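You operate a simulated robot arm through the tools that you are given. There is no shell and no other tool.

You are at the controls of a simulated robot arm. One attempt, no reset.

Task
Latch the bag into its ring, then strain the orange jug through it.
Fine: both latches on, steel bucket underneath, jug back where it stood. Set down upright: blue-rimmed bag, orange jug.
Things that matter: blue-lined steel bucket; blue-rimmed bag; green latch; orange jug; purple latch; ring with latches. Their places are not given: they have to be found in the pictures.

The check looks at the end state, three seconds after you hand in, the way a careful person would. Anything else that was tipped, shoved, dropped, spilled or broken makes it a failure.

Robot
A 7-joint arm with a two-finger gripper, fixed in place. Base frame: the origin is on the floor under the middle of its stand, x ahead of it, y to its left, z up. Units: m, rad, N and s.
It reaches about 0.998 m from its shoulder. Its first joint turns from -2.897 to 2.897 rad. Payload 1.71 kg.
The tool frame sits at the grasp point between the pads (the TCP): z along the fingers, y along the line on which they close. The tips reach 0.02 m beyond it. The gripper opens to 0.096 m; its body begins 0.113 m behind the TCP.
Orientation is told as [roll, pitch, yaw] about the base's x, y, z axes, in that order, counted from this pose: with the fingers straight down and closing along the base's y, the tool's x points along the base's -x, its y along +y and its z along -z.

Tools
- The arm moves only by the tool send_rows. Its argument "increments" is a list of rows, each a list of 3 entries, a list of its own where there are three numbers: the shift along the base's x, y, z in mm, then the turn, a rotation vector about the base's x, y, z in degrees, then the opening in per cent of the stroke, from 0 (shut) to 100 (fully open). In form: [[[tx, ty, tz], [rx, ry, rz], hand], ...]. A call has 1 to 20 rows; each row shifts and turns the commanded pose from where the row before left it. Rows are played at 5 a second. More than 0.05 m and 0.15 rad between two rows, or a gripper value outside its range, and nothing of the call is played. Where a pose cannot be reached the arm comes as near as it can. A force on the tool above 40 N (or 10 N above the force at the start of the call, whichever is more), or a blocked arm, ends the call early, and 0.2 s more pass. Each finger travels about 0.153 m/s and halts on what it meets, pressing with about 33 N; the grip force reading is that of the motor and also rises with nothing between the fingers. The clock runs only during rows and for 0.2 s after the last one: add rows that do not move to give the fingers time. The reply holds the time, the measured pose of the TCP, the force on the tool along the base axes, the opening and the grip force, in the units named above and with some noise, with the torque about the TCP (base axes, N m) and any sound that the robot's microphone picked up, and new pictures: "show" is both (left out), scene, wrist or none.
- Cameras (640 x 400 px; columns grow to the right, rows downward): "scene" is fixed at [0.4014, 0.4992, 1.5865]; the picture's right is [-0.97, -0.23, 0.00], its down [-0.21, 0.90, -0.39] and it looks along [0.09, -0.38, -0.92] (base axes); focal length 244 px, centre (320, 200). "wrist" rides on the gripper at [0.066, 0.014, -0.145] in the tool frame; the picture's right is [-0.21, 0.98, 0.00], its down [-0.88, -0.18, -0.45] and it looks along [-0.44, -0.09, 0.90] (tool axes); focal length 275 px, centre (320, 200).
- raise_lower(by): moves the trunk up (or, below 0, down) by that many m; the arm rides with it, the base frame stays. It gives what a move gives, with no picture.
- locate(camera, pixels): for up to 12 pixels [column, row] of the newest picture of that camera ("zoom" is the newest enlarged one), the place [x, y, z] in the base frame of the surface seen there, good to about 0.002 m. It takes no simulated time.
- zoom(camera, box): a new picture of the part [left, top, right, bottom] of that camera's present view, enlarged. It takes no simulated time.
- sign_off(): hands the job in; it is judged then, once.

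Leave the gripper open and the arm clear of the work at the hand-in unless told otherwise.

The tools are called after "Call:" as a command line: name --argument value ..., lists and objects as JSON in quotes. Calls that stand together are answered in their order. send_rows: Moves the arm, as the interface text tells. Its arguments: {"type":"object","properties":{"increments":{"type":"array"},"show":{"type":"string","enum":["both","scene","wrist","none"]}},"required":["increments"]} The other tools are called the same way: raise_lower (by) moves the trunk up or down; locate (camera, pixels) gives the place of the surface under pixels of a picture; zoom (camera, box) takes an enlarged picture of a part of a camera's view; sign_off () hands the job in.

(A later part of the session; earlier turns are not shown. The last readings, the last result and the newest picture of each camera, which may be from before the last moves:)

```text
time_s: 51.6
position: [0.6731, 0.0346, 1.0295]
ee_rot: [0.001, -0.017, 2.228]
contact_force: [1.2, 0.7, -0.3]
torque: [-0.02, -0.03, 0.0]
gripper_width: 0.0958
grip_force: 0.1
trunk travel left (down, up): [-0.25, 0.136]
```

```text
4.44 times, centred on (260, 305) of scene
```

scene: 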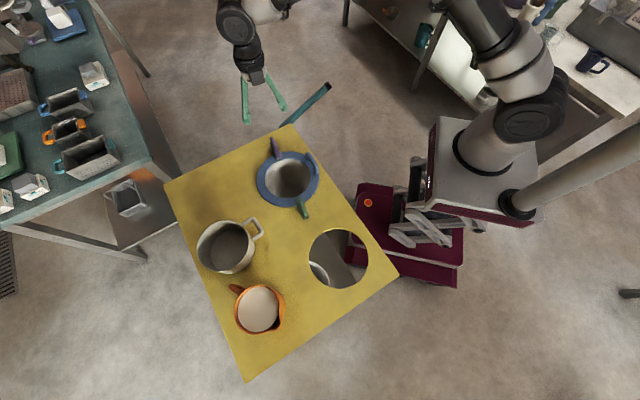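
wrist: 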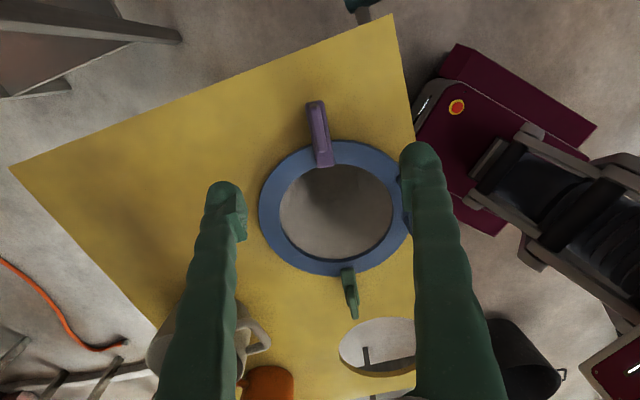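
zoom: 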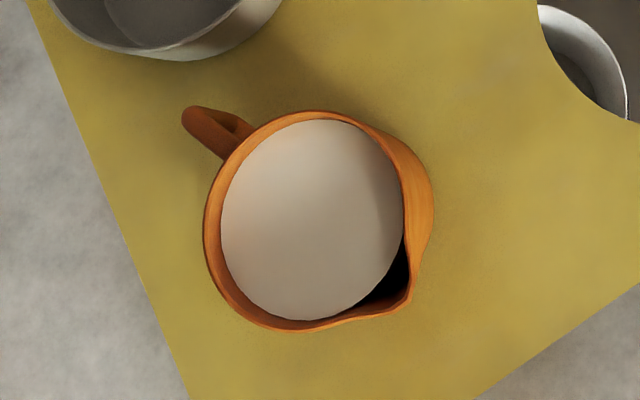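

Both latches lie over the rim. Now the jug: I measure its rim, spout (zoom (410,298)), handle (190,115) and liquid.

Call:
locate --camera "zoom" --pixels '[[209, 215], [320, 115], [405, 185], [410, 298], [285, 326], [225, 160], [225, 285], [187, 115], [205, 110], [232, 140], [222, 130], [310, 220]]'

Call:
locate --camera "zoom" --pixels '[[365, 125], [340, 318], [375, 312], [412, 270], [395, 290], [425, 200], [432, 190], [255, 315], [260, 135], [195, 130], [210, 145], [400, 255]]'

```text
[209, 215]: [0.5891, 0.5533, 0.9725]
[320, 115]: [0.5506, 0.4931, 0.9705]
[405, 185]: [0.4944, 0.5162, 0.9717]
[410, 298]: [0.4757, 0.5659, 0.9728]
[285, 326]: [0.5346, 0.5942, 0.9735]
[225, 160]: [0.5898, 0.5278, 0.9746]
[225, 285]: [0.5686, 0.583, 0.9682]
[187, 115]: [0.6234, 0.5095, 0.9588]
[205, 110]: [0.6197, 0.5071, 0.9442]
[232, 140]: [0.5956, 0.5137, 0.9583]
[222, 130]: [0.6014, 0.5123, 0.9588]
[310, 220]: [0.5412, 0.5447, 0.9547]
```

```text
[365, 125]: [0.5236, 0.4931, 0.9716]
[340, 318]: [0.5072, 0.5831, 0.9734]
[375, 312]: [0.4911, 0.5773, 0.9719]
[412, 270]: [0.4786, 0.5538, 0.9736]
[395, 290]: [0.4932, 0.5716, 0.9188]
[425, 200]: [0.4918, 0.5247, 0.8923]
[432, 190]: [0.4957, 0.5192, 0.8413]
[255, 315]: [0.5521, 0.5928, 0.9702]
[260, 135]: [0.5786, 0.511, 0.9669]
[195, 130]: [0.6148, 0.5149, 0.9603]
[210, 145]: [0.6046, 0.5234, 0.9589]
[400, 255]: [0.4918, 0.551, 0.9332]
```

Jug: axis ≈(0.540,0.543), radius ≈0.0515, rim z≈0.972, liquid ≈0.955, spout at angle 160°, handle at −21.5°, its top bar at z≈0.959. I plan to take the handle from above, fingers closing across it (yaw −21.5°). I move there at height, turning −149° on the way.

Call:
send_rows --increments '[[[-3.7, 26.7, 2.5], [0, 0, -8.28], 100], [[-3.7, 26.7, 2.5], [0, 0, -8.28], 100], [[-3.7, 26.7, 2.5], [0, 0, -8.28], 100], [[-3.7, 26.7, 2.5], [0, 0, -8.28], 100], [[-3.7, 26.7, 2.5], [0, 0, -8.28], 100], [[-3.7, 26.7, 2.5], [0, 0, -8.28], 100], [[-3.7, 26.7, 2.5], [0, 0, -8.28], 100], [[-3.7, 26.7, 2.5], [0, 0, -8.28], 100], [[-3.7, 26.7, 2.5], [0, 0, -8.28], 100], [[-3.7, 26.7, 2.5], [0, 0, -8.28], 100], [[-3.7, 26.7, 2.5], [0, 0, -8.28], 100], [[-3.7, 26.7, 2.5], [0, 0, -8.28], 100], [[-3.7, 26.7, 2.5], [0, 0, -8.28], 100], [[-3.7, 26.7, 2.5], [0, 0, -8.28], 100], [[-3.7, 26.7, 0], [0, 0, -8.28], 100], [[-3.7, 26.7, 0], [0, 0, -8.28], 100], [[-3.7, 26.7, 0], [0, 0, -8.28], 100], [[-3.7, 26.7, 0], [0, 0, -8.28], 100], [[0, 0, 0], [0, 0, 0], 100], [[0, 0, 0], [0, 0, 0], 100]]'

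Call:
zoom --camera "wrist" --box '[240, 60, 400, 240]'

```text
time_s: 55.8
position: [0.5699, 0.4851, 1.0467]
ee_rot: [-0.039, 0.006, -0.374]
contact_force: [0.5, -0.1, -0.7]
torque: [-0.01, 0.02, 0.0]
gripper_width: 0.0959
grip_force: 0.0
out of reach, approached as far as the arm can: row 15, 16, 17, 18
trunk travel left (down, up): [-0.25, 0.136]
```

scene: 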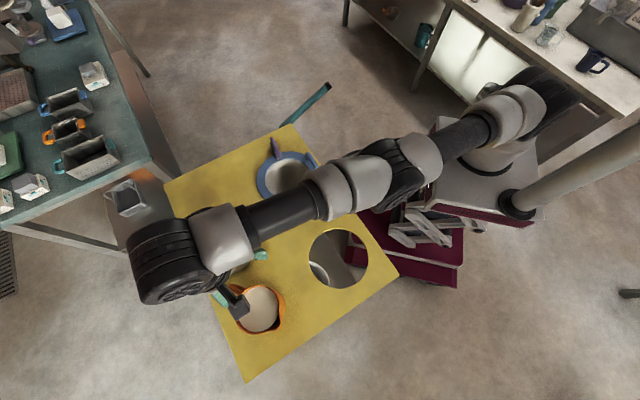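
wrist: 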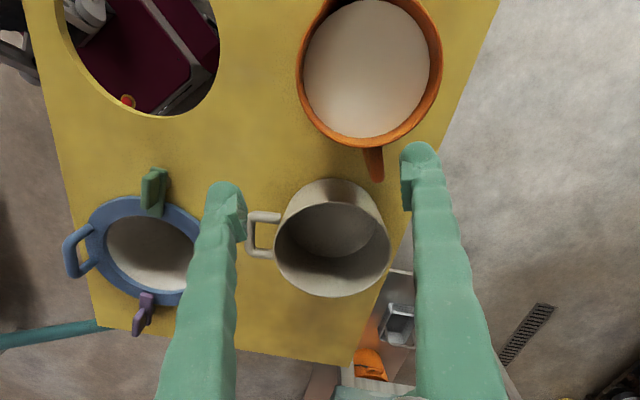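

```text
2.22 times, centred on (320, 150) of wrist
```

zoom: 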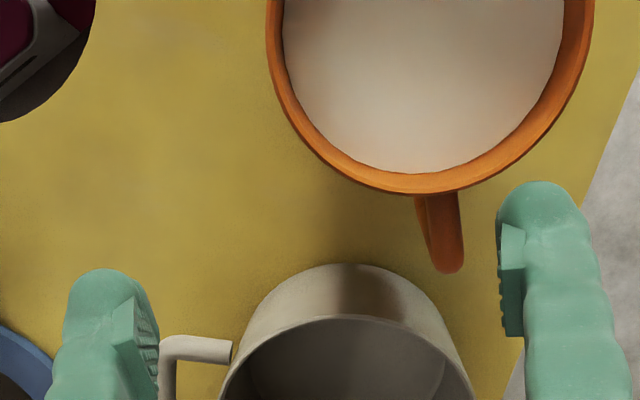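

The arm reports "out of reach" near the jug's handle at this height: I am at (0.570,0.485,1.047) instead of (0.607,0.515,1.065). I want to know the shoulder's height to choose the trunk move, so I locate points on the arm.

Call:
locate --camera "scene" --pixels '[[490, 165], [500, 135], [530, 95], [505, 100], [450, 150], [420, 155], [380, 170], [330, 190], [280, 215], [220, 240], [170, 265], [470, 140]]'

Call:
zoom --camera "scene" --box '[120, 60, 640, 330]'

```text
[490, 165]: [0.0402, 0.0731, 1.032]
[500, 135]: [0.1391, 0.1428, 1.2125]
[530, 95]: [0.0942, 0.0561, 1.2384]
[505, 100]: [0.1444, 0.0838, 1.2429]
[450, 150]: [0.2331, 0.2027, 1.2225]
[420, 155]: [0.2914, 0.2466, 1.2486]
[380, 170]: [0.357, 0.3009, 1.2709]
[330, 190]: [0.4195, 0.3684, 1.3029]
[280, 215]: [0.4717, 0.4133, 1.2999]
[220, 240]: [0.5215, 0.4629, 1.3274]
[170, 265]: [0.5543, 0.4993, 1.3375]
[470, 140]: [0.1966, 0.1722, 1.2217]
```

```text
1.23 times, centred on (380, 195) of scene
```

zoom: 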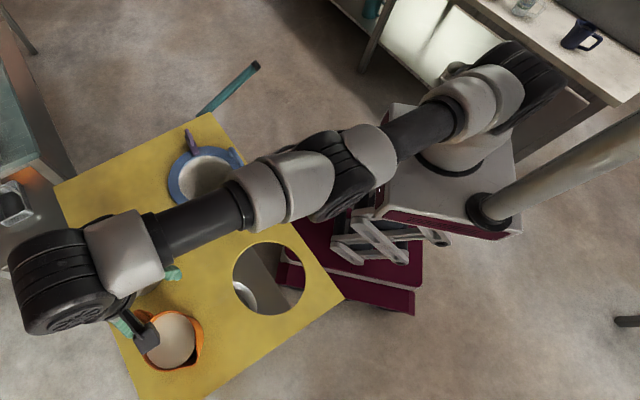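

The shoulder is about z≈1.15 and shoulder-to-wrist reach ≈0.75 m, so a straight-down grasp of the handle (r≈0.80 m) cannot be reached. Instead I will come at the handle's top bar nearly horizontally from the −y side (fingers pointing along (0.37,0.93), one finger above the bar, one inside the loop), which also lets me pour by rolling the wrist. First I back off towards −y and tip the hand 75° about (0.93,−0.37,0).

Call:
send_rows --increments '[[[-10, -37, 2], [0, 0, 0], 100], [[-10, -37, 2], [0, 0, 0], 100], [[-10, -37, 2], [0, 0, 0], 100], [[-10, -37, 2], [0, 0, 0], 100], [[-10, -37, 2], [0, 0, 0], 100], [[0, 0, 0], [7.75, -3.05, 0], 100], [[0, 0, 0], [7.75, -3.05, 0], 100], [[0, 0, 0], [7.75, -3.05, 0], 100], [[0, 0, 0], [7.75, -3.05, 0], 100], [[0, 0, 0], [7.75, -3.05, 0], 100], [[0, 0, 0], [7.75, -3.05, 0], 100], [[0, 0, 0], [7.75, -3.05, 0], 100], [[0, 0, 0], [7.75, -3.05, 0], 100], [[0, 0, 0], [7.75, -3.05, 0], 100], [[0, 0, 0], [0, 0, 0], 100], [[0, 0, 0], [0, 0, 0], 100]]'

```text
time_s: 59.4
position: [0.7724, 0.5237, 1.0592]
ee_rot: [1.179, 0.129, -0.272]
contact_force: [0.4, 0.7, 0.5]
torque: [-0.11, 0.05, 0.04]
gripper_width: 0.0959
grip_force: 0.1
out of reach, approached as far as the arm can: row 1, 2, 3, 4, 5, 6, 7, 8, 9, 10, 11, 12, 13, 14
trunk travel left (down, up): [-0.25, 0.136]
stopped in row 16: the arm was blocked; the commanded pose is now the measured one
```

scene: 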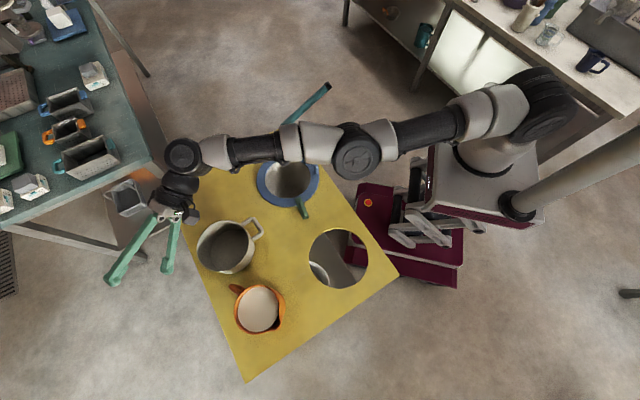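
wrist: 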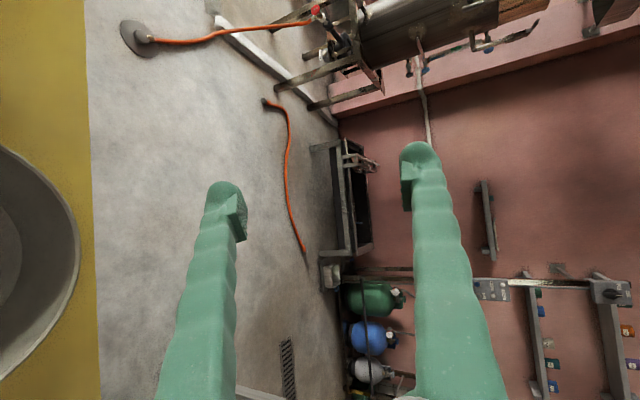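

The arm got stretched out straight and drifted to (0.772,0.524,1.059), then stopped ("blocked"). The jug, pot and bag look untouched. Before moving I check the arm's shape and the objects' places.

Call:
locate --camera "scene" --pixels '[[545, 95], [490, 105], [430, 125], [355, 150], [315, 140], [260, 148], [205, 150], [185, 155], [180, 195], [170, 212], [120, 265], [170, 260]]'

Call:
zoom --camera "scene" --box '[90, 100, 400, 340]'

```text
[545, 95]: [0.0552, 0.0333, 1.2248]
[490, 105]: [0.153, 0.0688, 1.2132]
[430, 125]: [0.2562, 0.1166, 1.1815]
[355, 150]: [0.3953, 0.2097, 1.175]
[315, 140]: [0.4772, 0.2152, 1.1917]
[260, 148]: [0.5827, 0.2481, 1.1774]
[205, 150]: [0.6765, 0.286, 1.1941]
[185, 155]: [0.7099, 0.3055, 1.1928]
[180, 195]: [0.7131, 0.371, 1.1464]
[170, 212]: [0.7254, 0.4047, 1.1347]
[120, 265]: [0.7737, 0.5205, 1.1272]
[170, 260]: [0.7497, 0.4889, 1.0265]
```

```text
1.67 times, centred on (245, 220) of scene
```

zoom: 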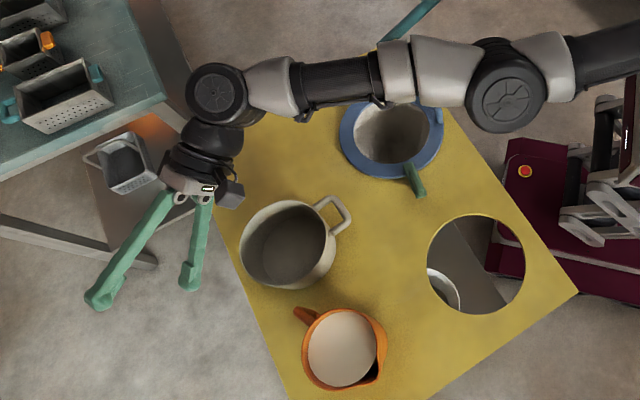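

The arm is exactly straight (elbow at (0.395,0.21), all at z≈1.15), so it is in a singular pose. I try a small inward-and-down motion to bend the elbow; the hand has ~0.1 m of room above the pot.

Call:
send_rows --increments '[[[-14, -8, -12], [0, 0, 0], 100], [[-14, -8, -12], [0, 0, 0], 100], [[-14, -8, -12], [0, 0, 0], 100], [[0, 0, 0], [0, 0, 0], 100]]'

```text
time_s: 60.6
position: [0.7477, 0.5353, 1.0063]
ee_rot: [1.147, 0.171, -0.222]
contact_force: [0.8, 1.5, 1.0]
torque: [-0.15, 0.03, 0.03]
gripper_width: 0.096
grip_force: 0.1
out of reach, approached as far as the arm can: row 1, 2, 3
trunk travel left (down, up): [-0.25, 0.136]
stopped in row 4: the arm was blocked; the commanded pose is now the measured one
```

scene: 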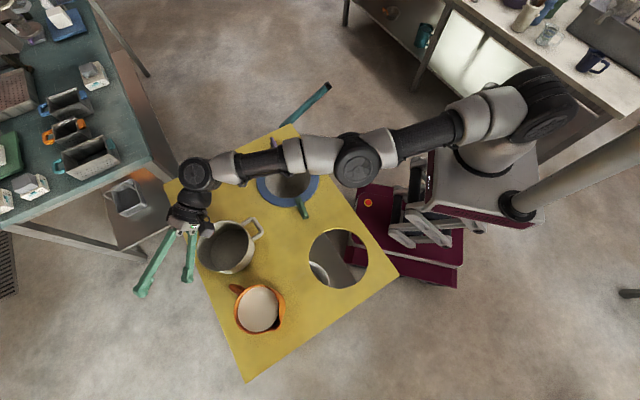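
wrist: 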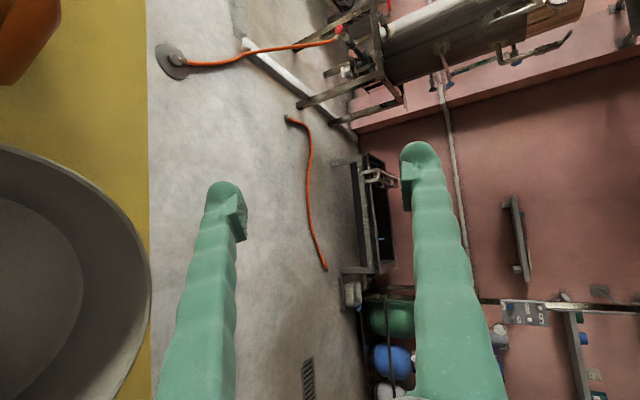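

I check whether the elbow has bent.

Call:
locate --camera "scene" --pixels '[[540, 100], [490, 112], [430, 135], [358, 160], [320, 153], [260, 163], [220, 168], [195, 173], [188, 205], [190, 220], [140, 290], [187, 275]]'

Call:
zoom --camera "scene" --box '[120, 130, 320, 340]'

```text
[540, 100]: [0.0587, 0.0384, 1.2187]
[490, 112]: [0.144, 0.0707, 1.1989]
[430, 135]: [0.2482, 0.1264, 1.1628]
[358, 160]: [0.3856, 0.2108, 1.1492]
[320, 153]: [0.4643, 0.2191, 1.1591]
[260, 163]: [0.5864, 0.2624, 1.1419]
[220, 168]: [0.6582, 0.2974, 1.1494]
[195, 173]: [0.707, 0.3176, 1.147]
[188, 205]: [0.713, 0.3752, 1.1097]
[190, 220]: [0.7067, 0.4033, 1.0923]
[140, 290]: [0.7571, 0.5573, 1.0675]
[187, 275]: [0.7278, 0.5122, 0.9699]
```

```text
1.90 times, centred on (220, 235) of scene
```

zoom: 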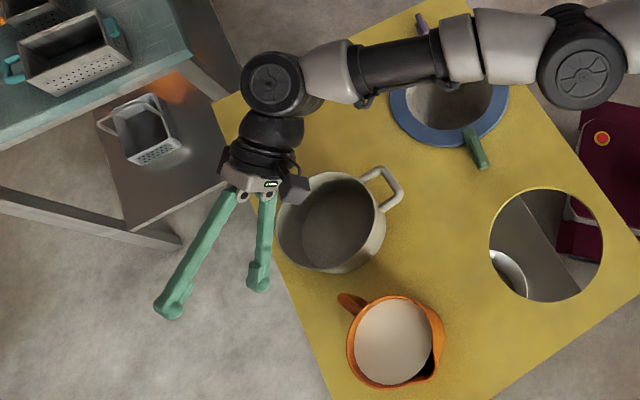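

The elbow's axis is now upright, so it bends sideways. To have safe room over the pot and the jug while I get out of this pose, I raise the trunk by 0.12 m.

Call:
raise_lower --by 0.12

```text
time_s: 62.1
position: [0.7479, 0.5328, 1.1242]
ee_rot: [1.146, 0.182, -0.218]
contact_force: [-0.3, 0.7, 0.2]
torque: [-0.03, 0.03, -0.01]
gripper_width: 0.0958
grip_force: 0.0
trunk travel left (down, up): [-0.37, 0.016]
```

Now with ample height I move inward and sideways (−10,−25 mm per row) to bend the elbow.

Call:
send_rows --increments '[[[-10, -25, 0], [0, 0, 0], 100], [[-10, -25, 0], [0, 0, 0], 100], [[-10, -25, 0], [0, 0, 0], 100], [[-10, -25, 0], [0, 0, 0], 100], [[0, 0, 0], [0, 0, 0], 100]]' --show "scene"

```text
time_s: 63.5
position: [0.7437, 0.4816, 1.0945]
ee_rot: [1.114, 0.259, -0.16]
contact_force: [1.7, 1.5, 1.1]
torque: [-0.17, 0.04, 0.11]
gripper_width: 0.0961
grip_force: 0.1
out of reach, approached as far as the arm can: row 1, 2, 3, 4
trunk travel left (down, up): [-0.37, 0.016]
stopped in row 5: the arm was blocked; the commanded pose is now the measured one
```

scene: 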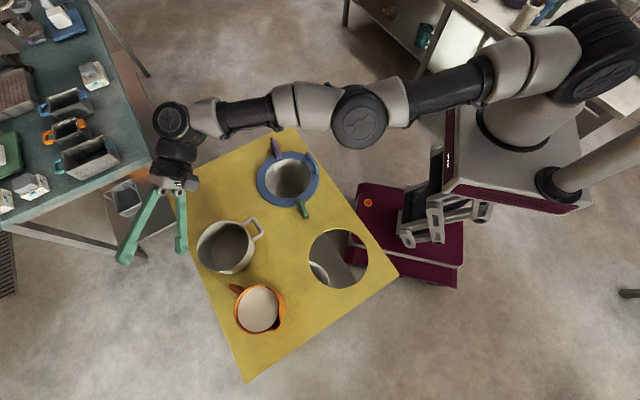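

Still not retracting; perhaps a wrist joint is at its limit. I undo part of the hand's tipping (rotate back towards fingers-down) in place and see.

Call:
send_rows --increments '[[[0, 0, 5], [-7.75, 3.05, 0], 100], [[0, 0, 5], [-7.75, 3.05, 0], 100], [[0, 0, 5], [-7.75, 3.05, 0], 100], [[0, 0, 5], [-7.75, 3.05, 0], 100], [[0, 0, 0], [0, 0, 0], 100]]' --show "scene"

```text
time_s: 64.7
position: [0.7194, 0.4305, 1.1527]
ee_rot: [0.561, 0.221, -0.327]
contact_force: [0.5, -0.8, -0.8]
torque: [0.0, 0.03, 0.0]
gripper_width: 0.0964
grip_force: 0.0
out of reach, approached as far as the arm can: row 1, 2, 3, 4
trunk travel left (down, up): [-0.37, 0.016]
```

scene: 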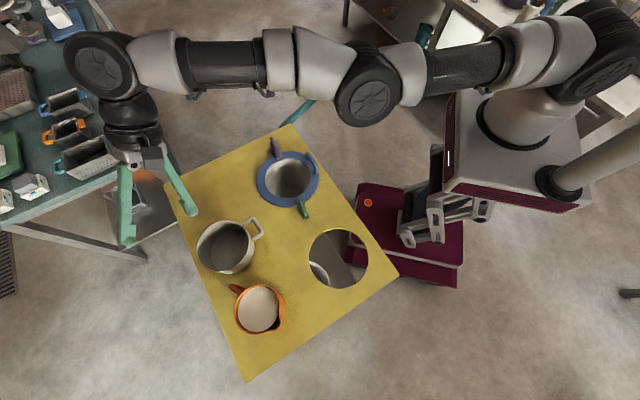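

The hand follows back. I continue un-tipping while moving inward.

Call:
send_rows --increments '[[[-20, -20, 0], [-7.75, 3.05, 0], 100], [[-20, -20, 0], [-7.75, 3.05, 0], 100], [[-20, -20, 0], [-7.75, 3.05, 0], 100], [[-20, -20, 0], [-7.75, 3.05, 0], 100], [[-20, -20, 0], [0, 0, 0], 100], [[0, 0, 0], [0, 0, 0], 100]]' --show "scene"

```text
time_s: 66.3
position: [0.6026, 0.3319, 1.1185]
ee_rot: [-0.208, 0.32, -0.479]
contact_force: [1.4, 0.4, 0.7]
torque: [-0.06, 0.01, 0.01]
gripper_width: 0.0959
grip_force: 0.0
out of reach, approached as far as the arm can: row 5
trunk travel left (down, up): [-0.37, 0.016]
stopped in row 6: the arm was blocked; the commanded pose is now the measured one
```

scene: 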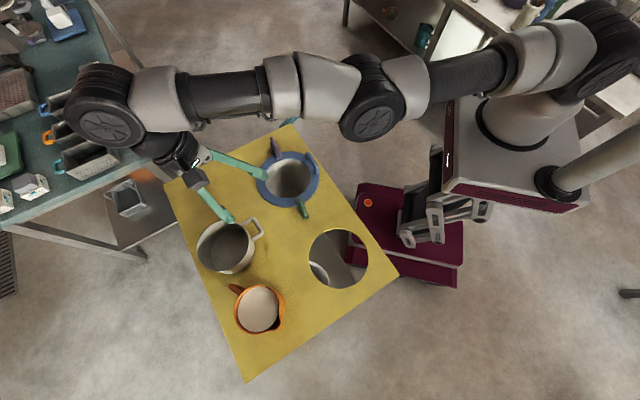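

The hand folds inward but the elbow stays straight. I try the other sense: sideways towards +y with inward motion.

Call:
send_rows --increments '[[[-12, 22, 0], [0, 0, 0], 100], [[-12, 22, 0], [0, 0, 0], 100], [[-12, 22, 0], [0, 0, 0], 100], [[-12, 22, 0], [0, 0, 0], 100], [[0, 0, 0], [0, 0, 0], 100]]' --show "scene"

```text
time_s: 67.5
position: [0.5828, 0.4326, 1.1602]
ee_rot: [-0.069, 0.226, -0.452]
contact_force: [1.0, -0.7, -0.5]
torque: [0.02, 0.03, 0.01]
gripper_width: 0.096
grip_force: 0.1
trunk travel left (down, up): [-0.37, 0.016]
```

scene: 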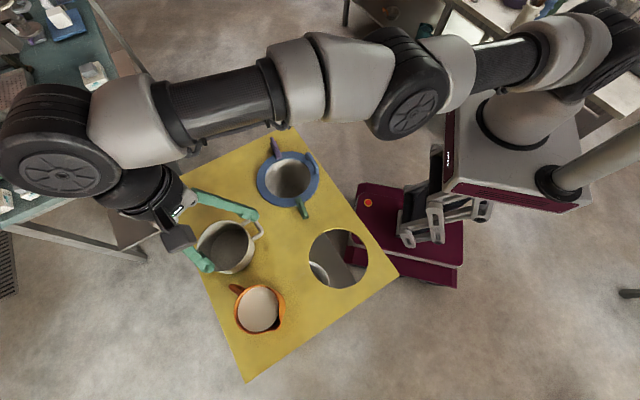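

No "out of reach" now. I let it settle and look at the pose again.

Call:
send_rows --increments '[[[0, 0, 0], [0, 0, 0], 100], [[0, 0, 0], [0, 0, 0], 100], [[0, 0, 0], [0, 0, 0], 100]]' --show "scene"

Call:
locate --camera "scene" --pixels '[[600, 40], [500, 60], [455, 70], [405, 90], [350, 80], [295, 85], [215, 100], [130, 125], [50, 140], [130, 190], [165, 215], [240, 210]]'

```text
time_s: 68.3
position: [0.581, 0.4323, 1.1606]
ee_rot: [-0.071, 0.228, -0.453]
contact_force: [-0.4, -0.5, 0.0]
torque: [0.0, 0.0, -0.01]
gripper_width: 0.0961
grip_force: 0.0
trunk travel left (down, up): [-0.37, 0.016]
```

scene: 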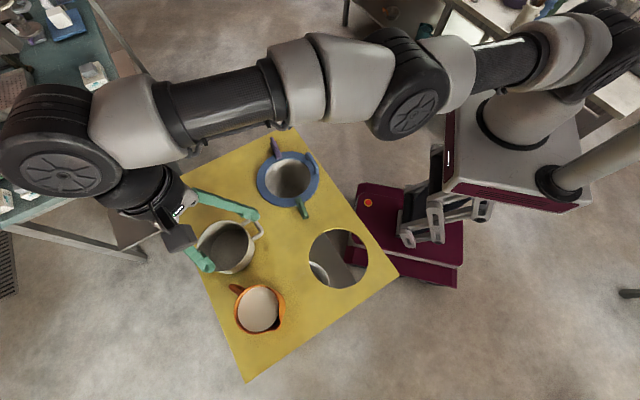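

```text
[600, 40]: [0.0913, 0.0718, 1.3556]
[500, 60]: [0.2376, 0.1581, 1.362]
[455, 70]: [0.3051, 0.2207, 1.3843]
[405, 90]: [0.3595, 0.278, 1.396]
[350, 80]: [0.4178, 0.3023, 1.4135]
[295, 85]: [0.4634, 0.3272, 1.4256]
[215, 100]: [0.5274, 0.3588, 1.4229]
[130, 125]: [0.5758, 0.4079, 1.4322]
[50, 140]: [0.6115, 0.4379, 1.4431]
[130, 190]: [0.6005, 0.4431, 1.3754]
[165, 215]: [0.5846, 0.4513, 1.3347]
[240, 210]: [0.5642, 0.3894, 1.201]
```

The arm is still nearly straight but the command is now accepted. I pull inward while levelling the hand (−0.5°,−3.4° per row).

Call:
send_rows --increments '[[[-20, -15, 0], [-0.5, -3.4, 0], 100], [[-20, -15, 0], [-0.5, -3.4, 0], 100], [[-20, -15, 0], [-0.5, -3.4, 0], 100], [[-20, -15, 0], [-0.5, -3.4, 0], 100], [[0, 0, 0], [0, 0, 0], 100], [[0, 0, 0], [0, 0, 0], 100]]' --show "scene"

```text
time_s: 69.7
position: [0.5964, 0.442, 1.1617]
ee_rot: [-0.069, 0.031, -0.445]
contact_force: [0.5, 0.0, 0.8]
torque: [0.0, -0.01, -0.05]
gripper_width: 0.096
grip_force: 0.1
out of reach, approached as far as the arm can: row 1, 2, 3, 4
trunk travel left (down, up): [-0.37, 0.016]
```

scene: 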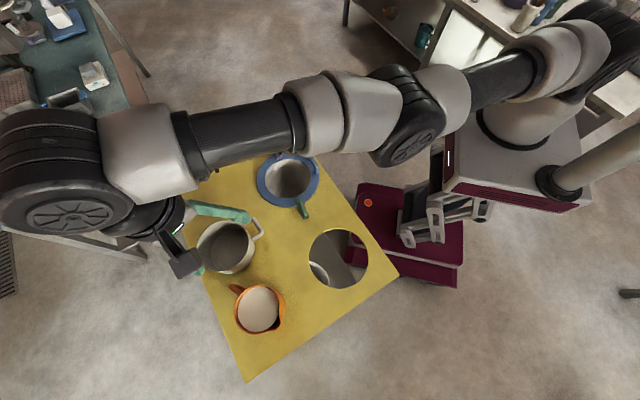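

It still does not retract. The elbow wheel is now seen tilted, so a downward pull should bend it in the usual (elbow-up) sense. I ask for down-and-inward (z stays above 1.05).

Call:
send_rows --increments '[[[-10, -8, -25], [0, 0, 0], 100], [[-10, -8, -25], [0, 0, 0], 100], [[-10, -8, -25], [0, 0, 0], 100], [[-10, -8, -25], [0, 0, 0], 100], [[0, 0, 0], [0, 0, 0], 100], [[0, 0, 0], [0, 0, 0], 100]]' --show "scene"

```text
time_s: 71.3
position: [0.5738, 0.4389, 1.0368]
ee_rot: [-0.192, 0.076, -0.454]
contact_force: [0.4, 0.2, 1.3]
torque: [-0.05, 0.05, 0.02]
gripper_width: 0.0961
grip_force: 0.0
out of reach, approached as far as the arm can: row 1, 2, 3, 4
trunk travel left (down, up): [-0.37, 0.016]
stopped in row 6: the arm was blocked; the commanded pose is now the measured one
```

scene: 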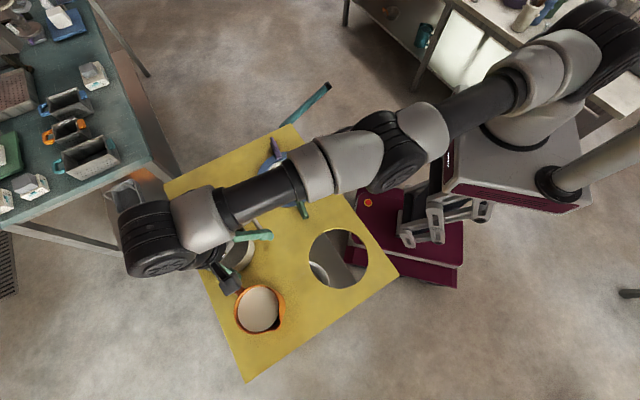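

The elbow wheel is edge-on now (bending plane upright). I try an upward-and-inward pull next.

Call:
send_rows --increments '[[[-10, -8, 25], [0, 0, 0], 100], [[-10, -8, 25], [0, 0, 0], 100], [[-10, -8, 25], [0, 0, 0], 100], [[-10, -8, 25], [0, 0, 0], 100], [[0, 0, 0], [0, 0, 0], 100]]' --show "scene"

Call:
locate --camera "scene" --pixels '[[600, 40], [500, 90], [455, 110], [405, 140], [350, 160], [295, 180], [215, 210], [165, 235], [420, 130], [380, 140], [330, 165], [260, 195]]'

```text
time_s: 72.5
position: [0.5772, 0.4395, 1.1633]
ee_rot: [-0.136, 0.052, -0.447]
contact_force: [-0.4, -0.1, 0.6]
torque: [0.0, 0.0, 0.0]
gripper_width: 0.096
grip_force: 0.1
out of reach, approached as far as the arm can: row 1, 2, 3, 4
trunk travel left (down, up): [-0.37, 0.016]
```

scene: 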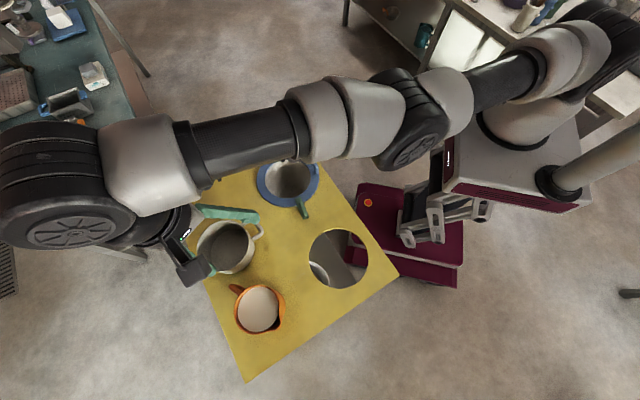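

```text
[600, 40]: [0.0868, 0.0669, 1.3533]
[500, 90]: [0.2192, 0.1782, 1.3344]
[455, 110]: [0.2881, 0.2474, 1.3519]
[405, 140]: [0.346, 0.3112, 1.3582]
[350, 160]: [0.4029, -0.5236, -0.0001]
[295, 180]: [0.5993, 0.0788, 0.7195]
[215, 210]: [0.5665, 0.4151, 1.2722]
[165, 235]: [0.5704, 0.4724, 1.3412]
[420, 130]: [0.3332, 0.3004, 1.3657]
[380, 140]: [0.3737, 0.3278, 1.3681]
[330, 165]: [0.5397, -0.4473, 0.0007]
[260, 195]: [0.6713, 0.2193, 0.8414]
```

The hinge sits below the arm line, so the elbow bends when the wrist sweeps down. I first swing up (z +0.2, which a straight arm can do), then come down with the target further in, so that the downward sweep bends the elbow.

Call:
send_rows --increments '[[[0, 0, 25], [0, 0, 0], 100], [[0, 0, 25], [0, 0, 0], 100], [[0, 0, 25], [0, 0, 0], 100], [[0, 0, 25], [0, 0, 0], 100], [[0, 0, 25], [0, 0, 0], 100], [[0, 0, 25], [0, 0, 0], 100], [[0, 0, 25], [0, 0, 0], 100], [[0, 0, 25], [0, 0, 0], 100], [[0, 0, 0], [0, 0, 0], 100], [[0, 0, 0], [0, 0, 0], 100]]' --show "scene"

```text
time_s: 74.7
position: [0.5409, 0.4147, 1.3629]
ee_rot: [-0.065, 0.019, -0.445]
contact_force: [-0.2, 0.3, -1.4]
torque: [0.0, -0.02, -0.01]
gripper_width: 0.0958
grip_force: 0.1
out of reach, approached as far as the arm can: row 2, 3, 4, 5, 6, 7, 8
trunk travel left (down, up): [-0.37, 0.016]
```

scene: 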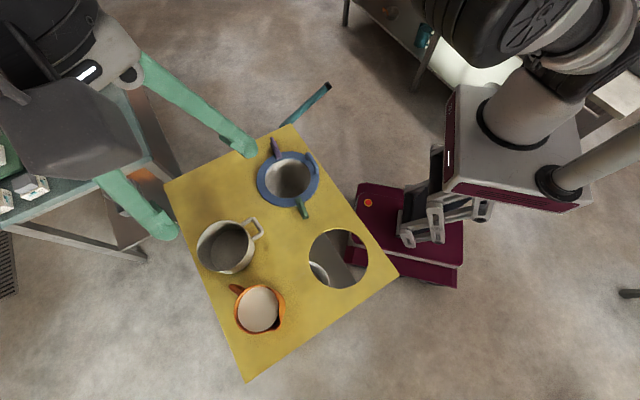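

Now at z=1.363. I come down and inward: (−14,−11,−20) mm per row.

Call:
send_rows --increments '[[[-14, -11, -15], [0, 0, 0], 100], [[-14, -11, -15], [0, 0, 0], 100], [[-14, -11, -20], [0, 0, 0], 100], [[-14, -11, -20], [0, 0, 0], 100], [[-14, -11, -20], [0, 0, 0], 100], [[-14, -11, -20], [0, 0, 0], 100], [[0, 0, 0], [0, 0, 0], 100], [[0, 0, 0], [0, 0, 0], 100]]' --show "scene"

```text
time_s: 76.5
position: [0.4497, 0.3435, 1.2465]
ee_rot: [-0.064, 0.019, -0.445]
contact_force: [0.6, 0.2, 1.1]
torque: [-0.03, -0.03, -0.01]
gripper_width: 0.096
grip_force: 0.1
trunk travel left (down, up): [-0.37, 0.016]
```

scene: 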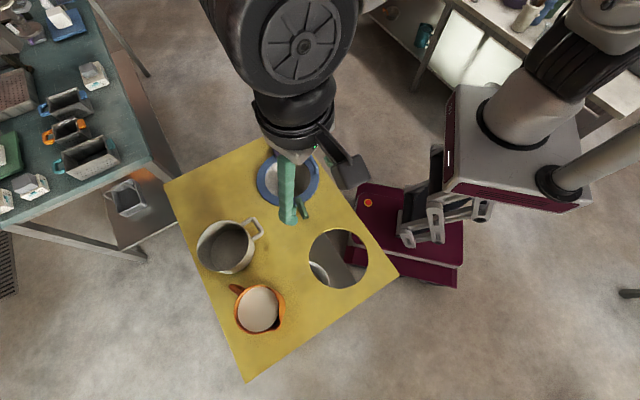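

Recovered: the arm is bent normally again at (0.450,0.344,1.247) and nothing was touched. I bring the trunk back down 0.12 m.

Call:
raise_lower --by -0.12

```text
time_s: 78.0
position: [0.4502, 0.3431, 1.1268]
ee_rot: [-0.062, 0.019, -0.445]
contact_force: [-0.4, -0.1, 0.6]
torque: [-0.02, -0.01, 0.0]
gripper_width: 0.0958
grip_force: 0.0
trunk travel left (down, up): [-0.25, 0.136]
```

Now I level and set yaw −21.5°, then start tipping the hand about (0.93,−0.37,0), 42° first, watching for reach.

Call:
send_rows --increments '[[[0, 0, 0], [2.84, -2.56, 4.0], 100], [[0, 0, 0], [7.75, -3.05, 0], 100], [[0, 0, 0], [7.75, -3.05, 0], 100], [[0, 0, 0], [7.75, -3.05, 0], 100], [[0, 0, 0], [7.75, -3.05, 0], 100], [[0, 0, 0], [7.75, -3.05, 0], 100], [[0, 0, 0], [0, 0, 0], 100]]'

```text
time_s: 79.6
position: [0.4494, 0.3427, 1.1257]
ee_rot: [0.724, -0.005, -0.376]
contact_force: [0.4, 0.6, 0.9]
torque: [0.0, -0.02, -0.01]
gripper_width: 0.096
grip_force: 0.1
trunk travel left (down, up): [-0.25, 0.136]
```

scene: 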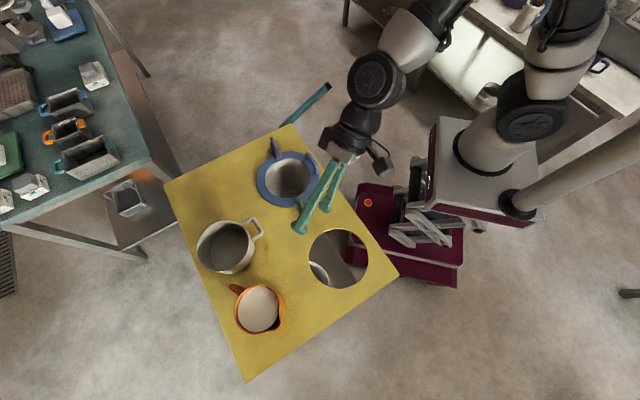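
wrist: 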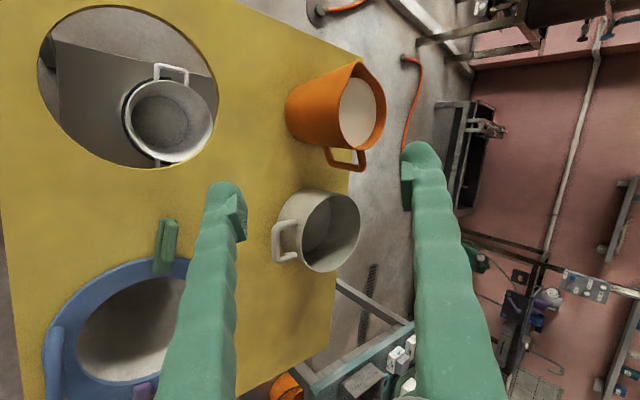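

Good: no reach problem, and the jug's handle shows from the side at (345,155). I zoom in and measure it.

Call:
zoom --camera "wrist" --box '[270, 50, 400, 190]'

Call:
locate --camera "zoom" --pixels '[[262, 275], [275, 300], [300, 315], [340, 330], [375, 335], [405, 325], [420, 300], [425, 280], [300, 280], [345, 300], [390, 300], [250, 260]]'

```text
2.86 times, centred on (335, 120) of wrist
```

zoom: 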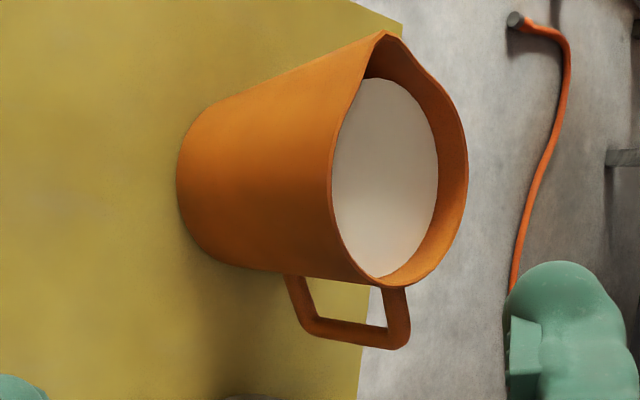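

```text
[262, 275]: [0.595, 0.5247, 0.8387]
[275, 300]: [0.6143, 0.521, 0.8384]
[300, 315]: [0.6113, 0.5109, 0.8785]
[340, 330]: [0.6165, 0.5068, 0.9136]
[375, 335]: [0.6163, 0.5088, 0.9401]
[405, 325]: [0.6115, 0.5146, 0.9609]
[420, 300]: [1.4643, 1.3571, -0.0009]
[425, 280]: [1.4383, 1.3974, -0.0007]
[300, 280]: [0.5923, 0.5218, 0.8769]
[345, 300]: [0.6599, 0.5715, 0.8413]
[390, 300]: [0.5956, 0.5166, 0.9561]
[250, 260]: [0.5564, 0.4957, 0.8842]
```

The handle loop: top leg at z≈0.95–0.96, vertical bar at r≈0.084 m from the jug's axis, lower leg z≈0.877. I need the finger width to see if a finger fits the loop (~26 mm).

Call:
zoom --camera "scene" --box '[285, 140, 375, 245]'

Call:
locate --camera "zoom" --pixels '[[60, 340], [80, 355], [50, 320], [90, 335], [130, 270], [160, 285], [110, 270], [150, 300], [250, 200], [280, 215], [240, 250], [270, 240]]'

```text
3.81 times, centred on (330, 192) of scene
```

zoom: 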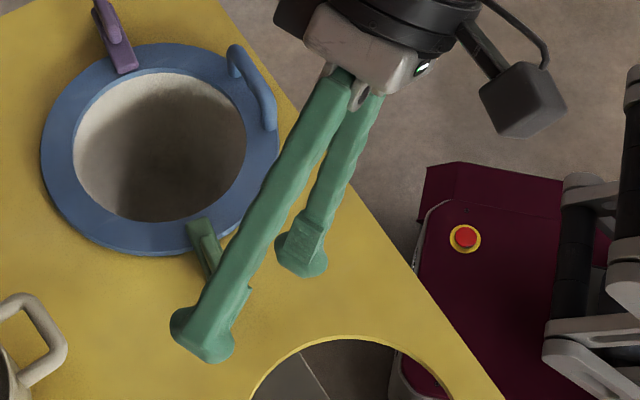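

```text
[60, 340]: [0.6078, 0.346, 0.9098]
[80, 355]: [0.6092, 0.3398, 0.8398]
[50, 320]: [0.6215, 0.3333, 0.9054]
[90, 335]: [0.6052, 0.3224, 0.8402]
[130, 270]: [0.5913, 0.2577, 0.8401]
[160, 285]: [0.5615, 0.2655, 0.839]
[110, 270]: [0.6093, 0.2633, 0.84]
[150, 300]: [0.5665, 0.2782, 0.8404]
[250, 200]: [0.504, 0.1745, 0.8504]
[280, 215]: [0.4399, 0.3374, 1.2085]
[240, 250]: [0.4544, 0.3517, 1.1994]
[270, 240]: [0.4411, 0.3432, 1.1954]
```

I locate the finger tip's corners and shank edges (tip foot spans zoom (175,325)–(232,355)).

Call:
locate --camera "zoom" --pixels '[[178, 328], [226, 354], [190, 318], [232, 340], [214, 285], [243, 298], [248, 222], [276, 240], [281, 250], [325, 262], [300, 215], [333, 225]]'

Call:
zoom --camera "wrist" --box '[180, 130, 460, 260]'

```text
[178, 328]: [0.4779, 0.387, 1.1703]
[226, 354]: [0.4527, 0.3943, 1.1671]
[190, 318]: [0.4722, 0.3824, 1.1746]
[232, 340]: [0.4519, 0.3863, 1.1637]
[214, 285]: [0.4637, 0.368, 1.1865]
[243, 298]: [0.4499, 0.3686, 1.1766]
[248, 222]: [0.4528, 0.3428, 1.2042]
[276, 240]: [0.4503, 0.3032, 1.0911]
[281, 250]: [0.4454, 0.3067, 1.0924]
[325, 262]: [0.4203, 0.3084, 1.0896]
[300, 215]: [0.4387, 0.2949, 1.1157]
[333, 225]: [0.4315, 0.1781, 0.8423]
```

```text
2.29 times, centred on (320, 195) of wrist
```

zoom: 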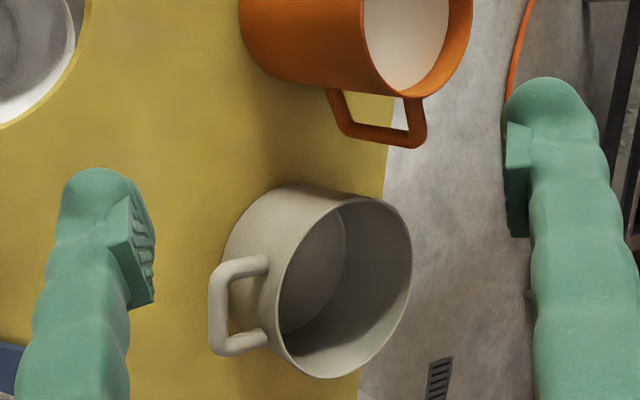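

The pad feet are ~26 mm wide, too wide to enter the loop, so the fingers must go on both sides of the handle (closing along (0.37,0.93)). A hand tilted ~18° from vertical brings the wrist within reach (r≈0.73). I take a finer look at the handle for its exact place.

Call:
zoom --camera "wrist" --box '[310, 135, 380, 180]'

Call:
locate --camera "zoom" --pixels '[[150, 110], [165, 180], [190, 230], [260, 270], [340, 290], [400, 300], [440, 270], [440, 220], [430, 160], [420, 110], [390, 110], [400, 180]]'

```text
8.89 times, centred on (345, 158) of wrist
```

zoom: 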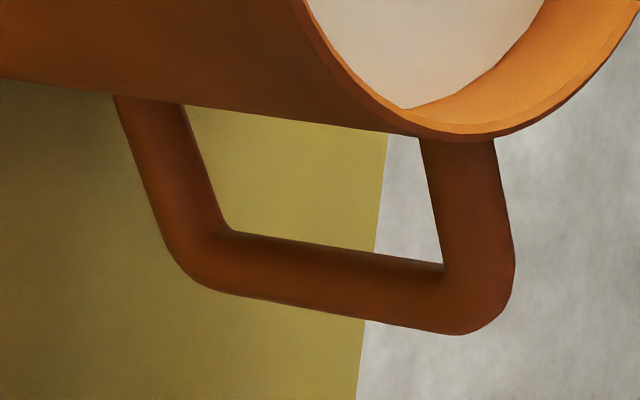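

```text
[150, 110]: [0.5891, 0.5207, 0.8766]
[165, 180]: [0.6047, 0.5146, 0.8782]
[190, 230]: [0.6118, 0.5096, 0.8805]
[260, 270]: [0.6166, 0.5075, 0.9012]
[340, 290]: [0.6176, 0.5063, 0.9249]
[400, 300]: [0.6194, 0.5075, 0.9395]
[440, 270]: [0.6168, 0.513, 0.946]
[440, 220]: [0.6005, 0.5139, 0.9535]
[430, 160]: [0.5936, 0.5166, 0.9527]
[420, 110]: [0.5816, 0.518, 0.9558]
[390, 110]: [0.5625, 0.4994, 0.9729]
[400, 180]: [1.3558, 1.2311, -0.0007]
```

Handle: tube ~11 mm, top leg centre z≈0.952, direction −22.5° from the jug's axis (0.540,0.543), vertical bar at r≈0.087. I plan to grip the top leg at r≈0.066, hand tilted 18° from vertical. I go to a waypoint 0.1 m back along the fingers: (0.589,0.489,1.045).

Call:
send_rows --increments '[[[23.3, 24.4, -4], [-3.63, 1.49, -0.17], 100], [[23.3, 24.4, -8], [-3.63, 1.49, -0.17], 100], [[23.3, 24.4, -12], [-3.63, 1.49, -0.17], 100], [[23.3, 24.4, -14], [-3.63, 1.49, -0.17], 100], [[23.3, 24.4, -18], [-3.63, 1.49, -0.17], 100], [[23.3, 24.4, -20], [-3.63, 1.49, -0.17], 100], [[0, 0, 0], [0, 0, 0], 100], [[0, 0, 0], [0, 0, 0], 100]]'

Call:
zoom --camera "wrist" --box '[230, 60, 430, 240]'

```text
time_s: 81.4
position: [0.5893, 0.4896, 1.0482]
ee_rot: [0.314, 0.0, -0.394]
contact_force: [0.4, 0.0, -0.5]
torque: [-0.02, 0.03, -0.03]
gripper_width: 0.096
grip_force: 0.0
trunk travel left (down, up): [-0.25, 0.136]
```

scene: 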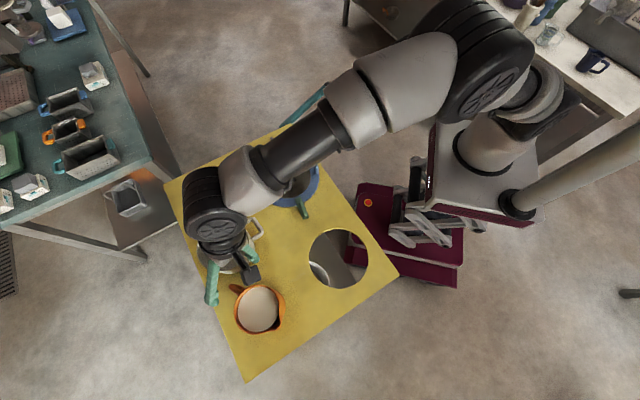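
wrist: 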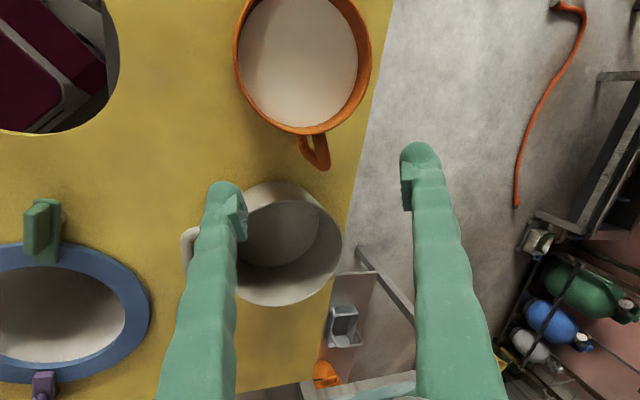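

```text
2.22 times, centred on (330, 150) of wrist
```

zoom: 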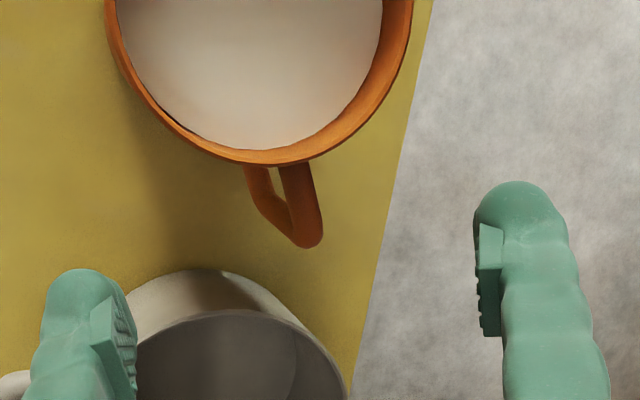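

Reached without trouble. I measure the top leg and the near rim again from here.

Call:
locate --camera "zoom" --pixels '[[295, 172], [302, 195], [308, 215], [312, 235], [282, 172], [308, 172], [290, 200], [318, 200], [270, 158], [310, 155], [290, 158], [310, 242]]'

Call:
zoom --camera "wrist" --box '[280, 110, 350, 180]'

```text
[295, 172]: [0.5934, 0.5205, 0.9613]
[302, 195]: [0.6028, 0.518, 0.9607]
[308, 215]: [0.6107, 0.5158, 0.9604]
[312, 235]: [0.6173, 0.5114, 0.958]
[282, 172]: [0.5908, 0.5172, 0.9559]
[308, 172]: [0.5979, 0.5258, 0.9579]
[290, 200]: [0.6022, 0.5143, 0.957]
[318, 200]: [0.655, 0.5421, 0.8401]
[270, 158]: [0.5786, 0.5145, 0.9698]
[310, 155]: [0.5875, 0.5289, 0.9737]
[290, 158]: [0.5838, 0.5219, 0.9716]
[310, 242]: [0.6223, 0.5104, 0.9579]
```

```text
5.71 times, centred on (315, 145) of wrist
```

zoom: 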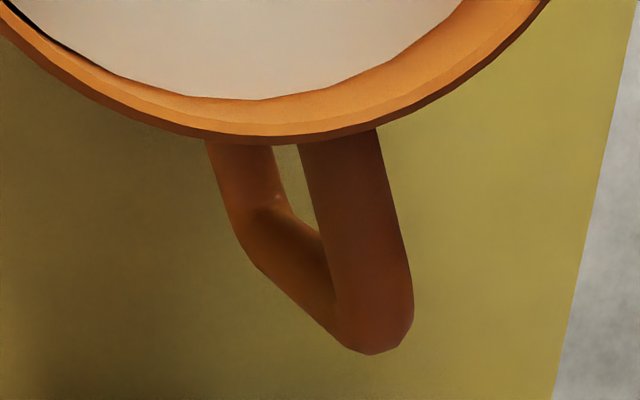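

The leg's top is z≈0.961 (centre ≈0.955) and the fingers point straight at the grasp point (0.601,0.5185,0.952). I slide in along the finger direction by 101 mm, open.

Call:
send_rows --increments '[[[2.9, 6.9, -23], [0, 0, 0.5], 100], [[2.9, 6.9, -23], [0, 0, 0], 100], [[2.4, 5.7, -19], [0, 0, 0], 100], [[1.9, 4.7, -15.5], [0, 0, 0], 100], [[1.9, 4.7, -15.5], [0, 0, 0], 100], [[0, 0, 0], [0, 0, 0], 100]]'

Call:
zoom --camera "wrist" --box '[200, 60, 440, 240]'

Call:
zoom --camera "scene" --box '[180, 220, 300, 350]'

```text
time_s: 82.8
position: [0.6007, 0.5185, 0.9538]
ee_rot: [0.316, -0.001, -0.385]
contact_force: [0.9, 0.1, 0.4]
torque: [0.01, 0.02, 0.0]
gripper_width: 0.0958
grip_force: 0.0
trunk travel left (down, up): [-0.25, 0.136]
```

scene: 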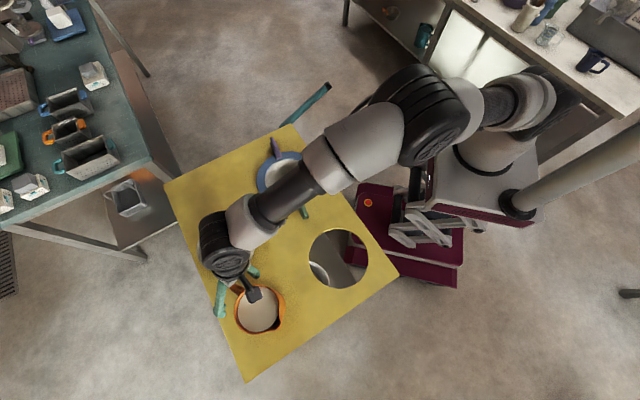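
wrist: 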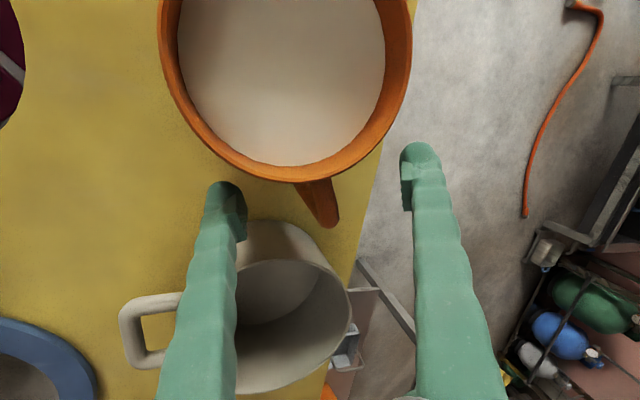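

```text
2.22 times, centred on (320, 150) of wrist
```

zoom: 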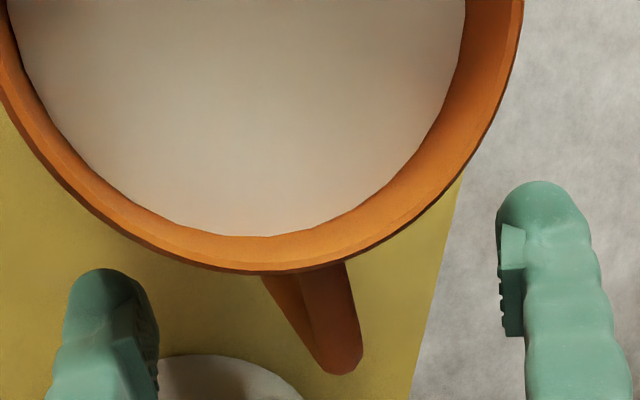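

```text
3.08 times, centred on (240, 285) of scene
```

zoom: 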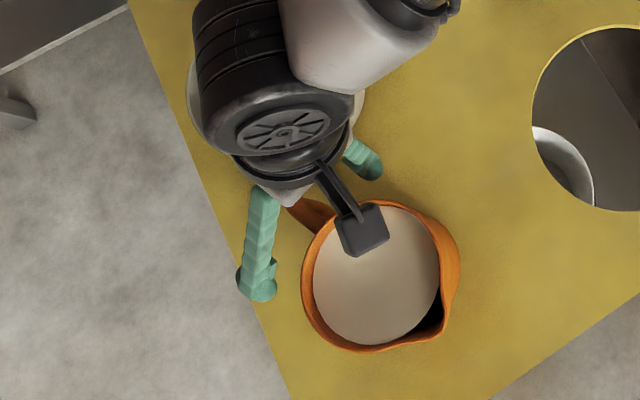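

The handle leg lies between the fingers. I close to about 15 mm gap first to check the centring before gripping.

Call:
send_rows --increments '[[[0.4, 0.9, -3], [0, 0, 0], 80], [[0, 0, 0], [0, 0, 0], 50], [[0, 0, 0], [0, 0, 0], 30], [[0, 0, 0], [0, 0, 0], 20], [[0, 0, 0], [0, 0, 0], 16], [[0, 0, 0], [0, 0, 0], 16]]'

Call:
zoom --camera "wrist" --box '[260, 120, 380, 240]'

```text
time_s: 84.2
position: [0.6025, 0.5181, 0.9507]
ee_rot: [0.315, 0.001, -0.386]
contact_force: [0.0, 0.0, -0.7]
torque: [0.0, 0.02, 0.0]
gripper_width: 0.0156
grip_force: 0.1
trunk travel left (down, up): [-0.25, 0.136]
```

scene: 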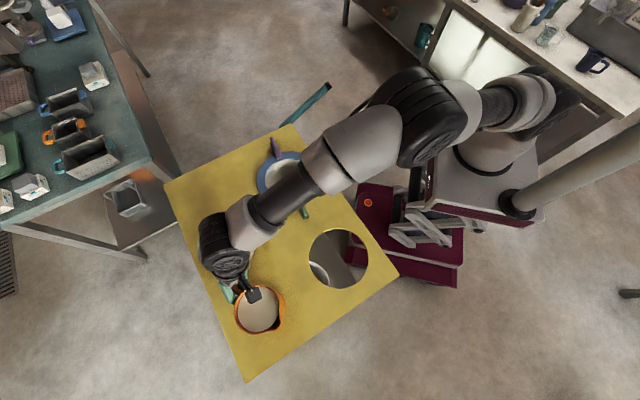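
wrist: 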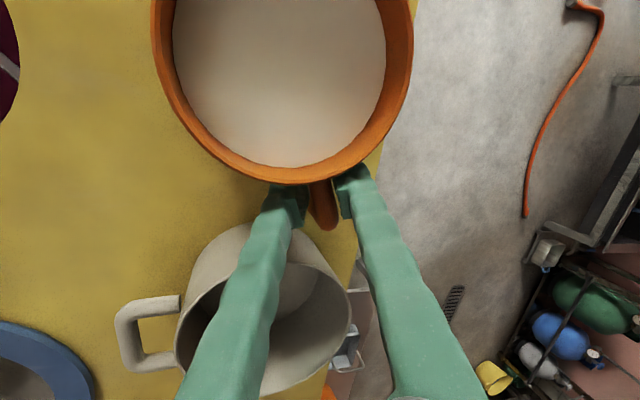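

```text
3.33 times, centred on (320, 180) of wrist
```

zoom: 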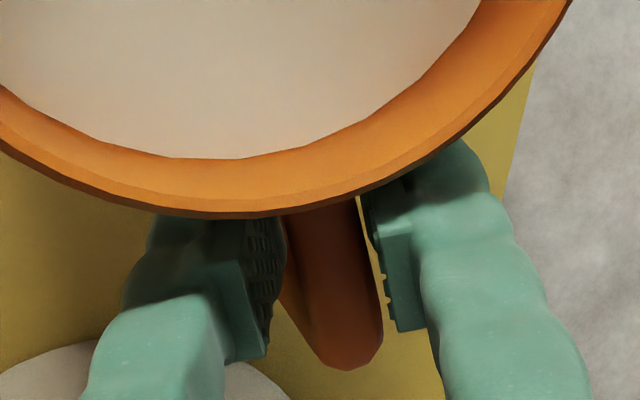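

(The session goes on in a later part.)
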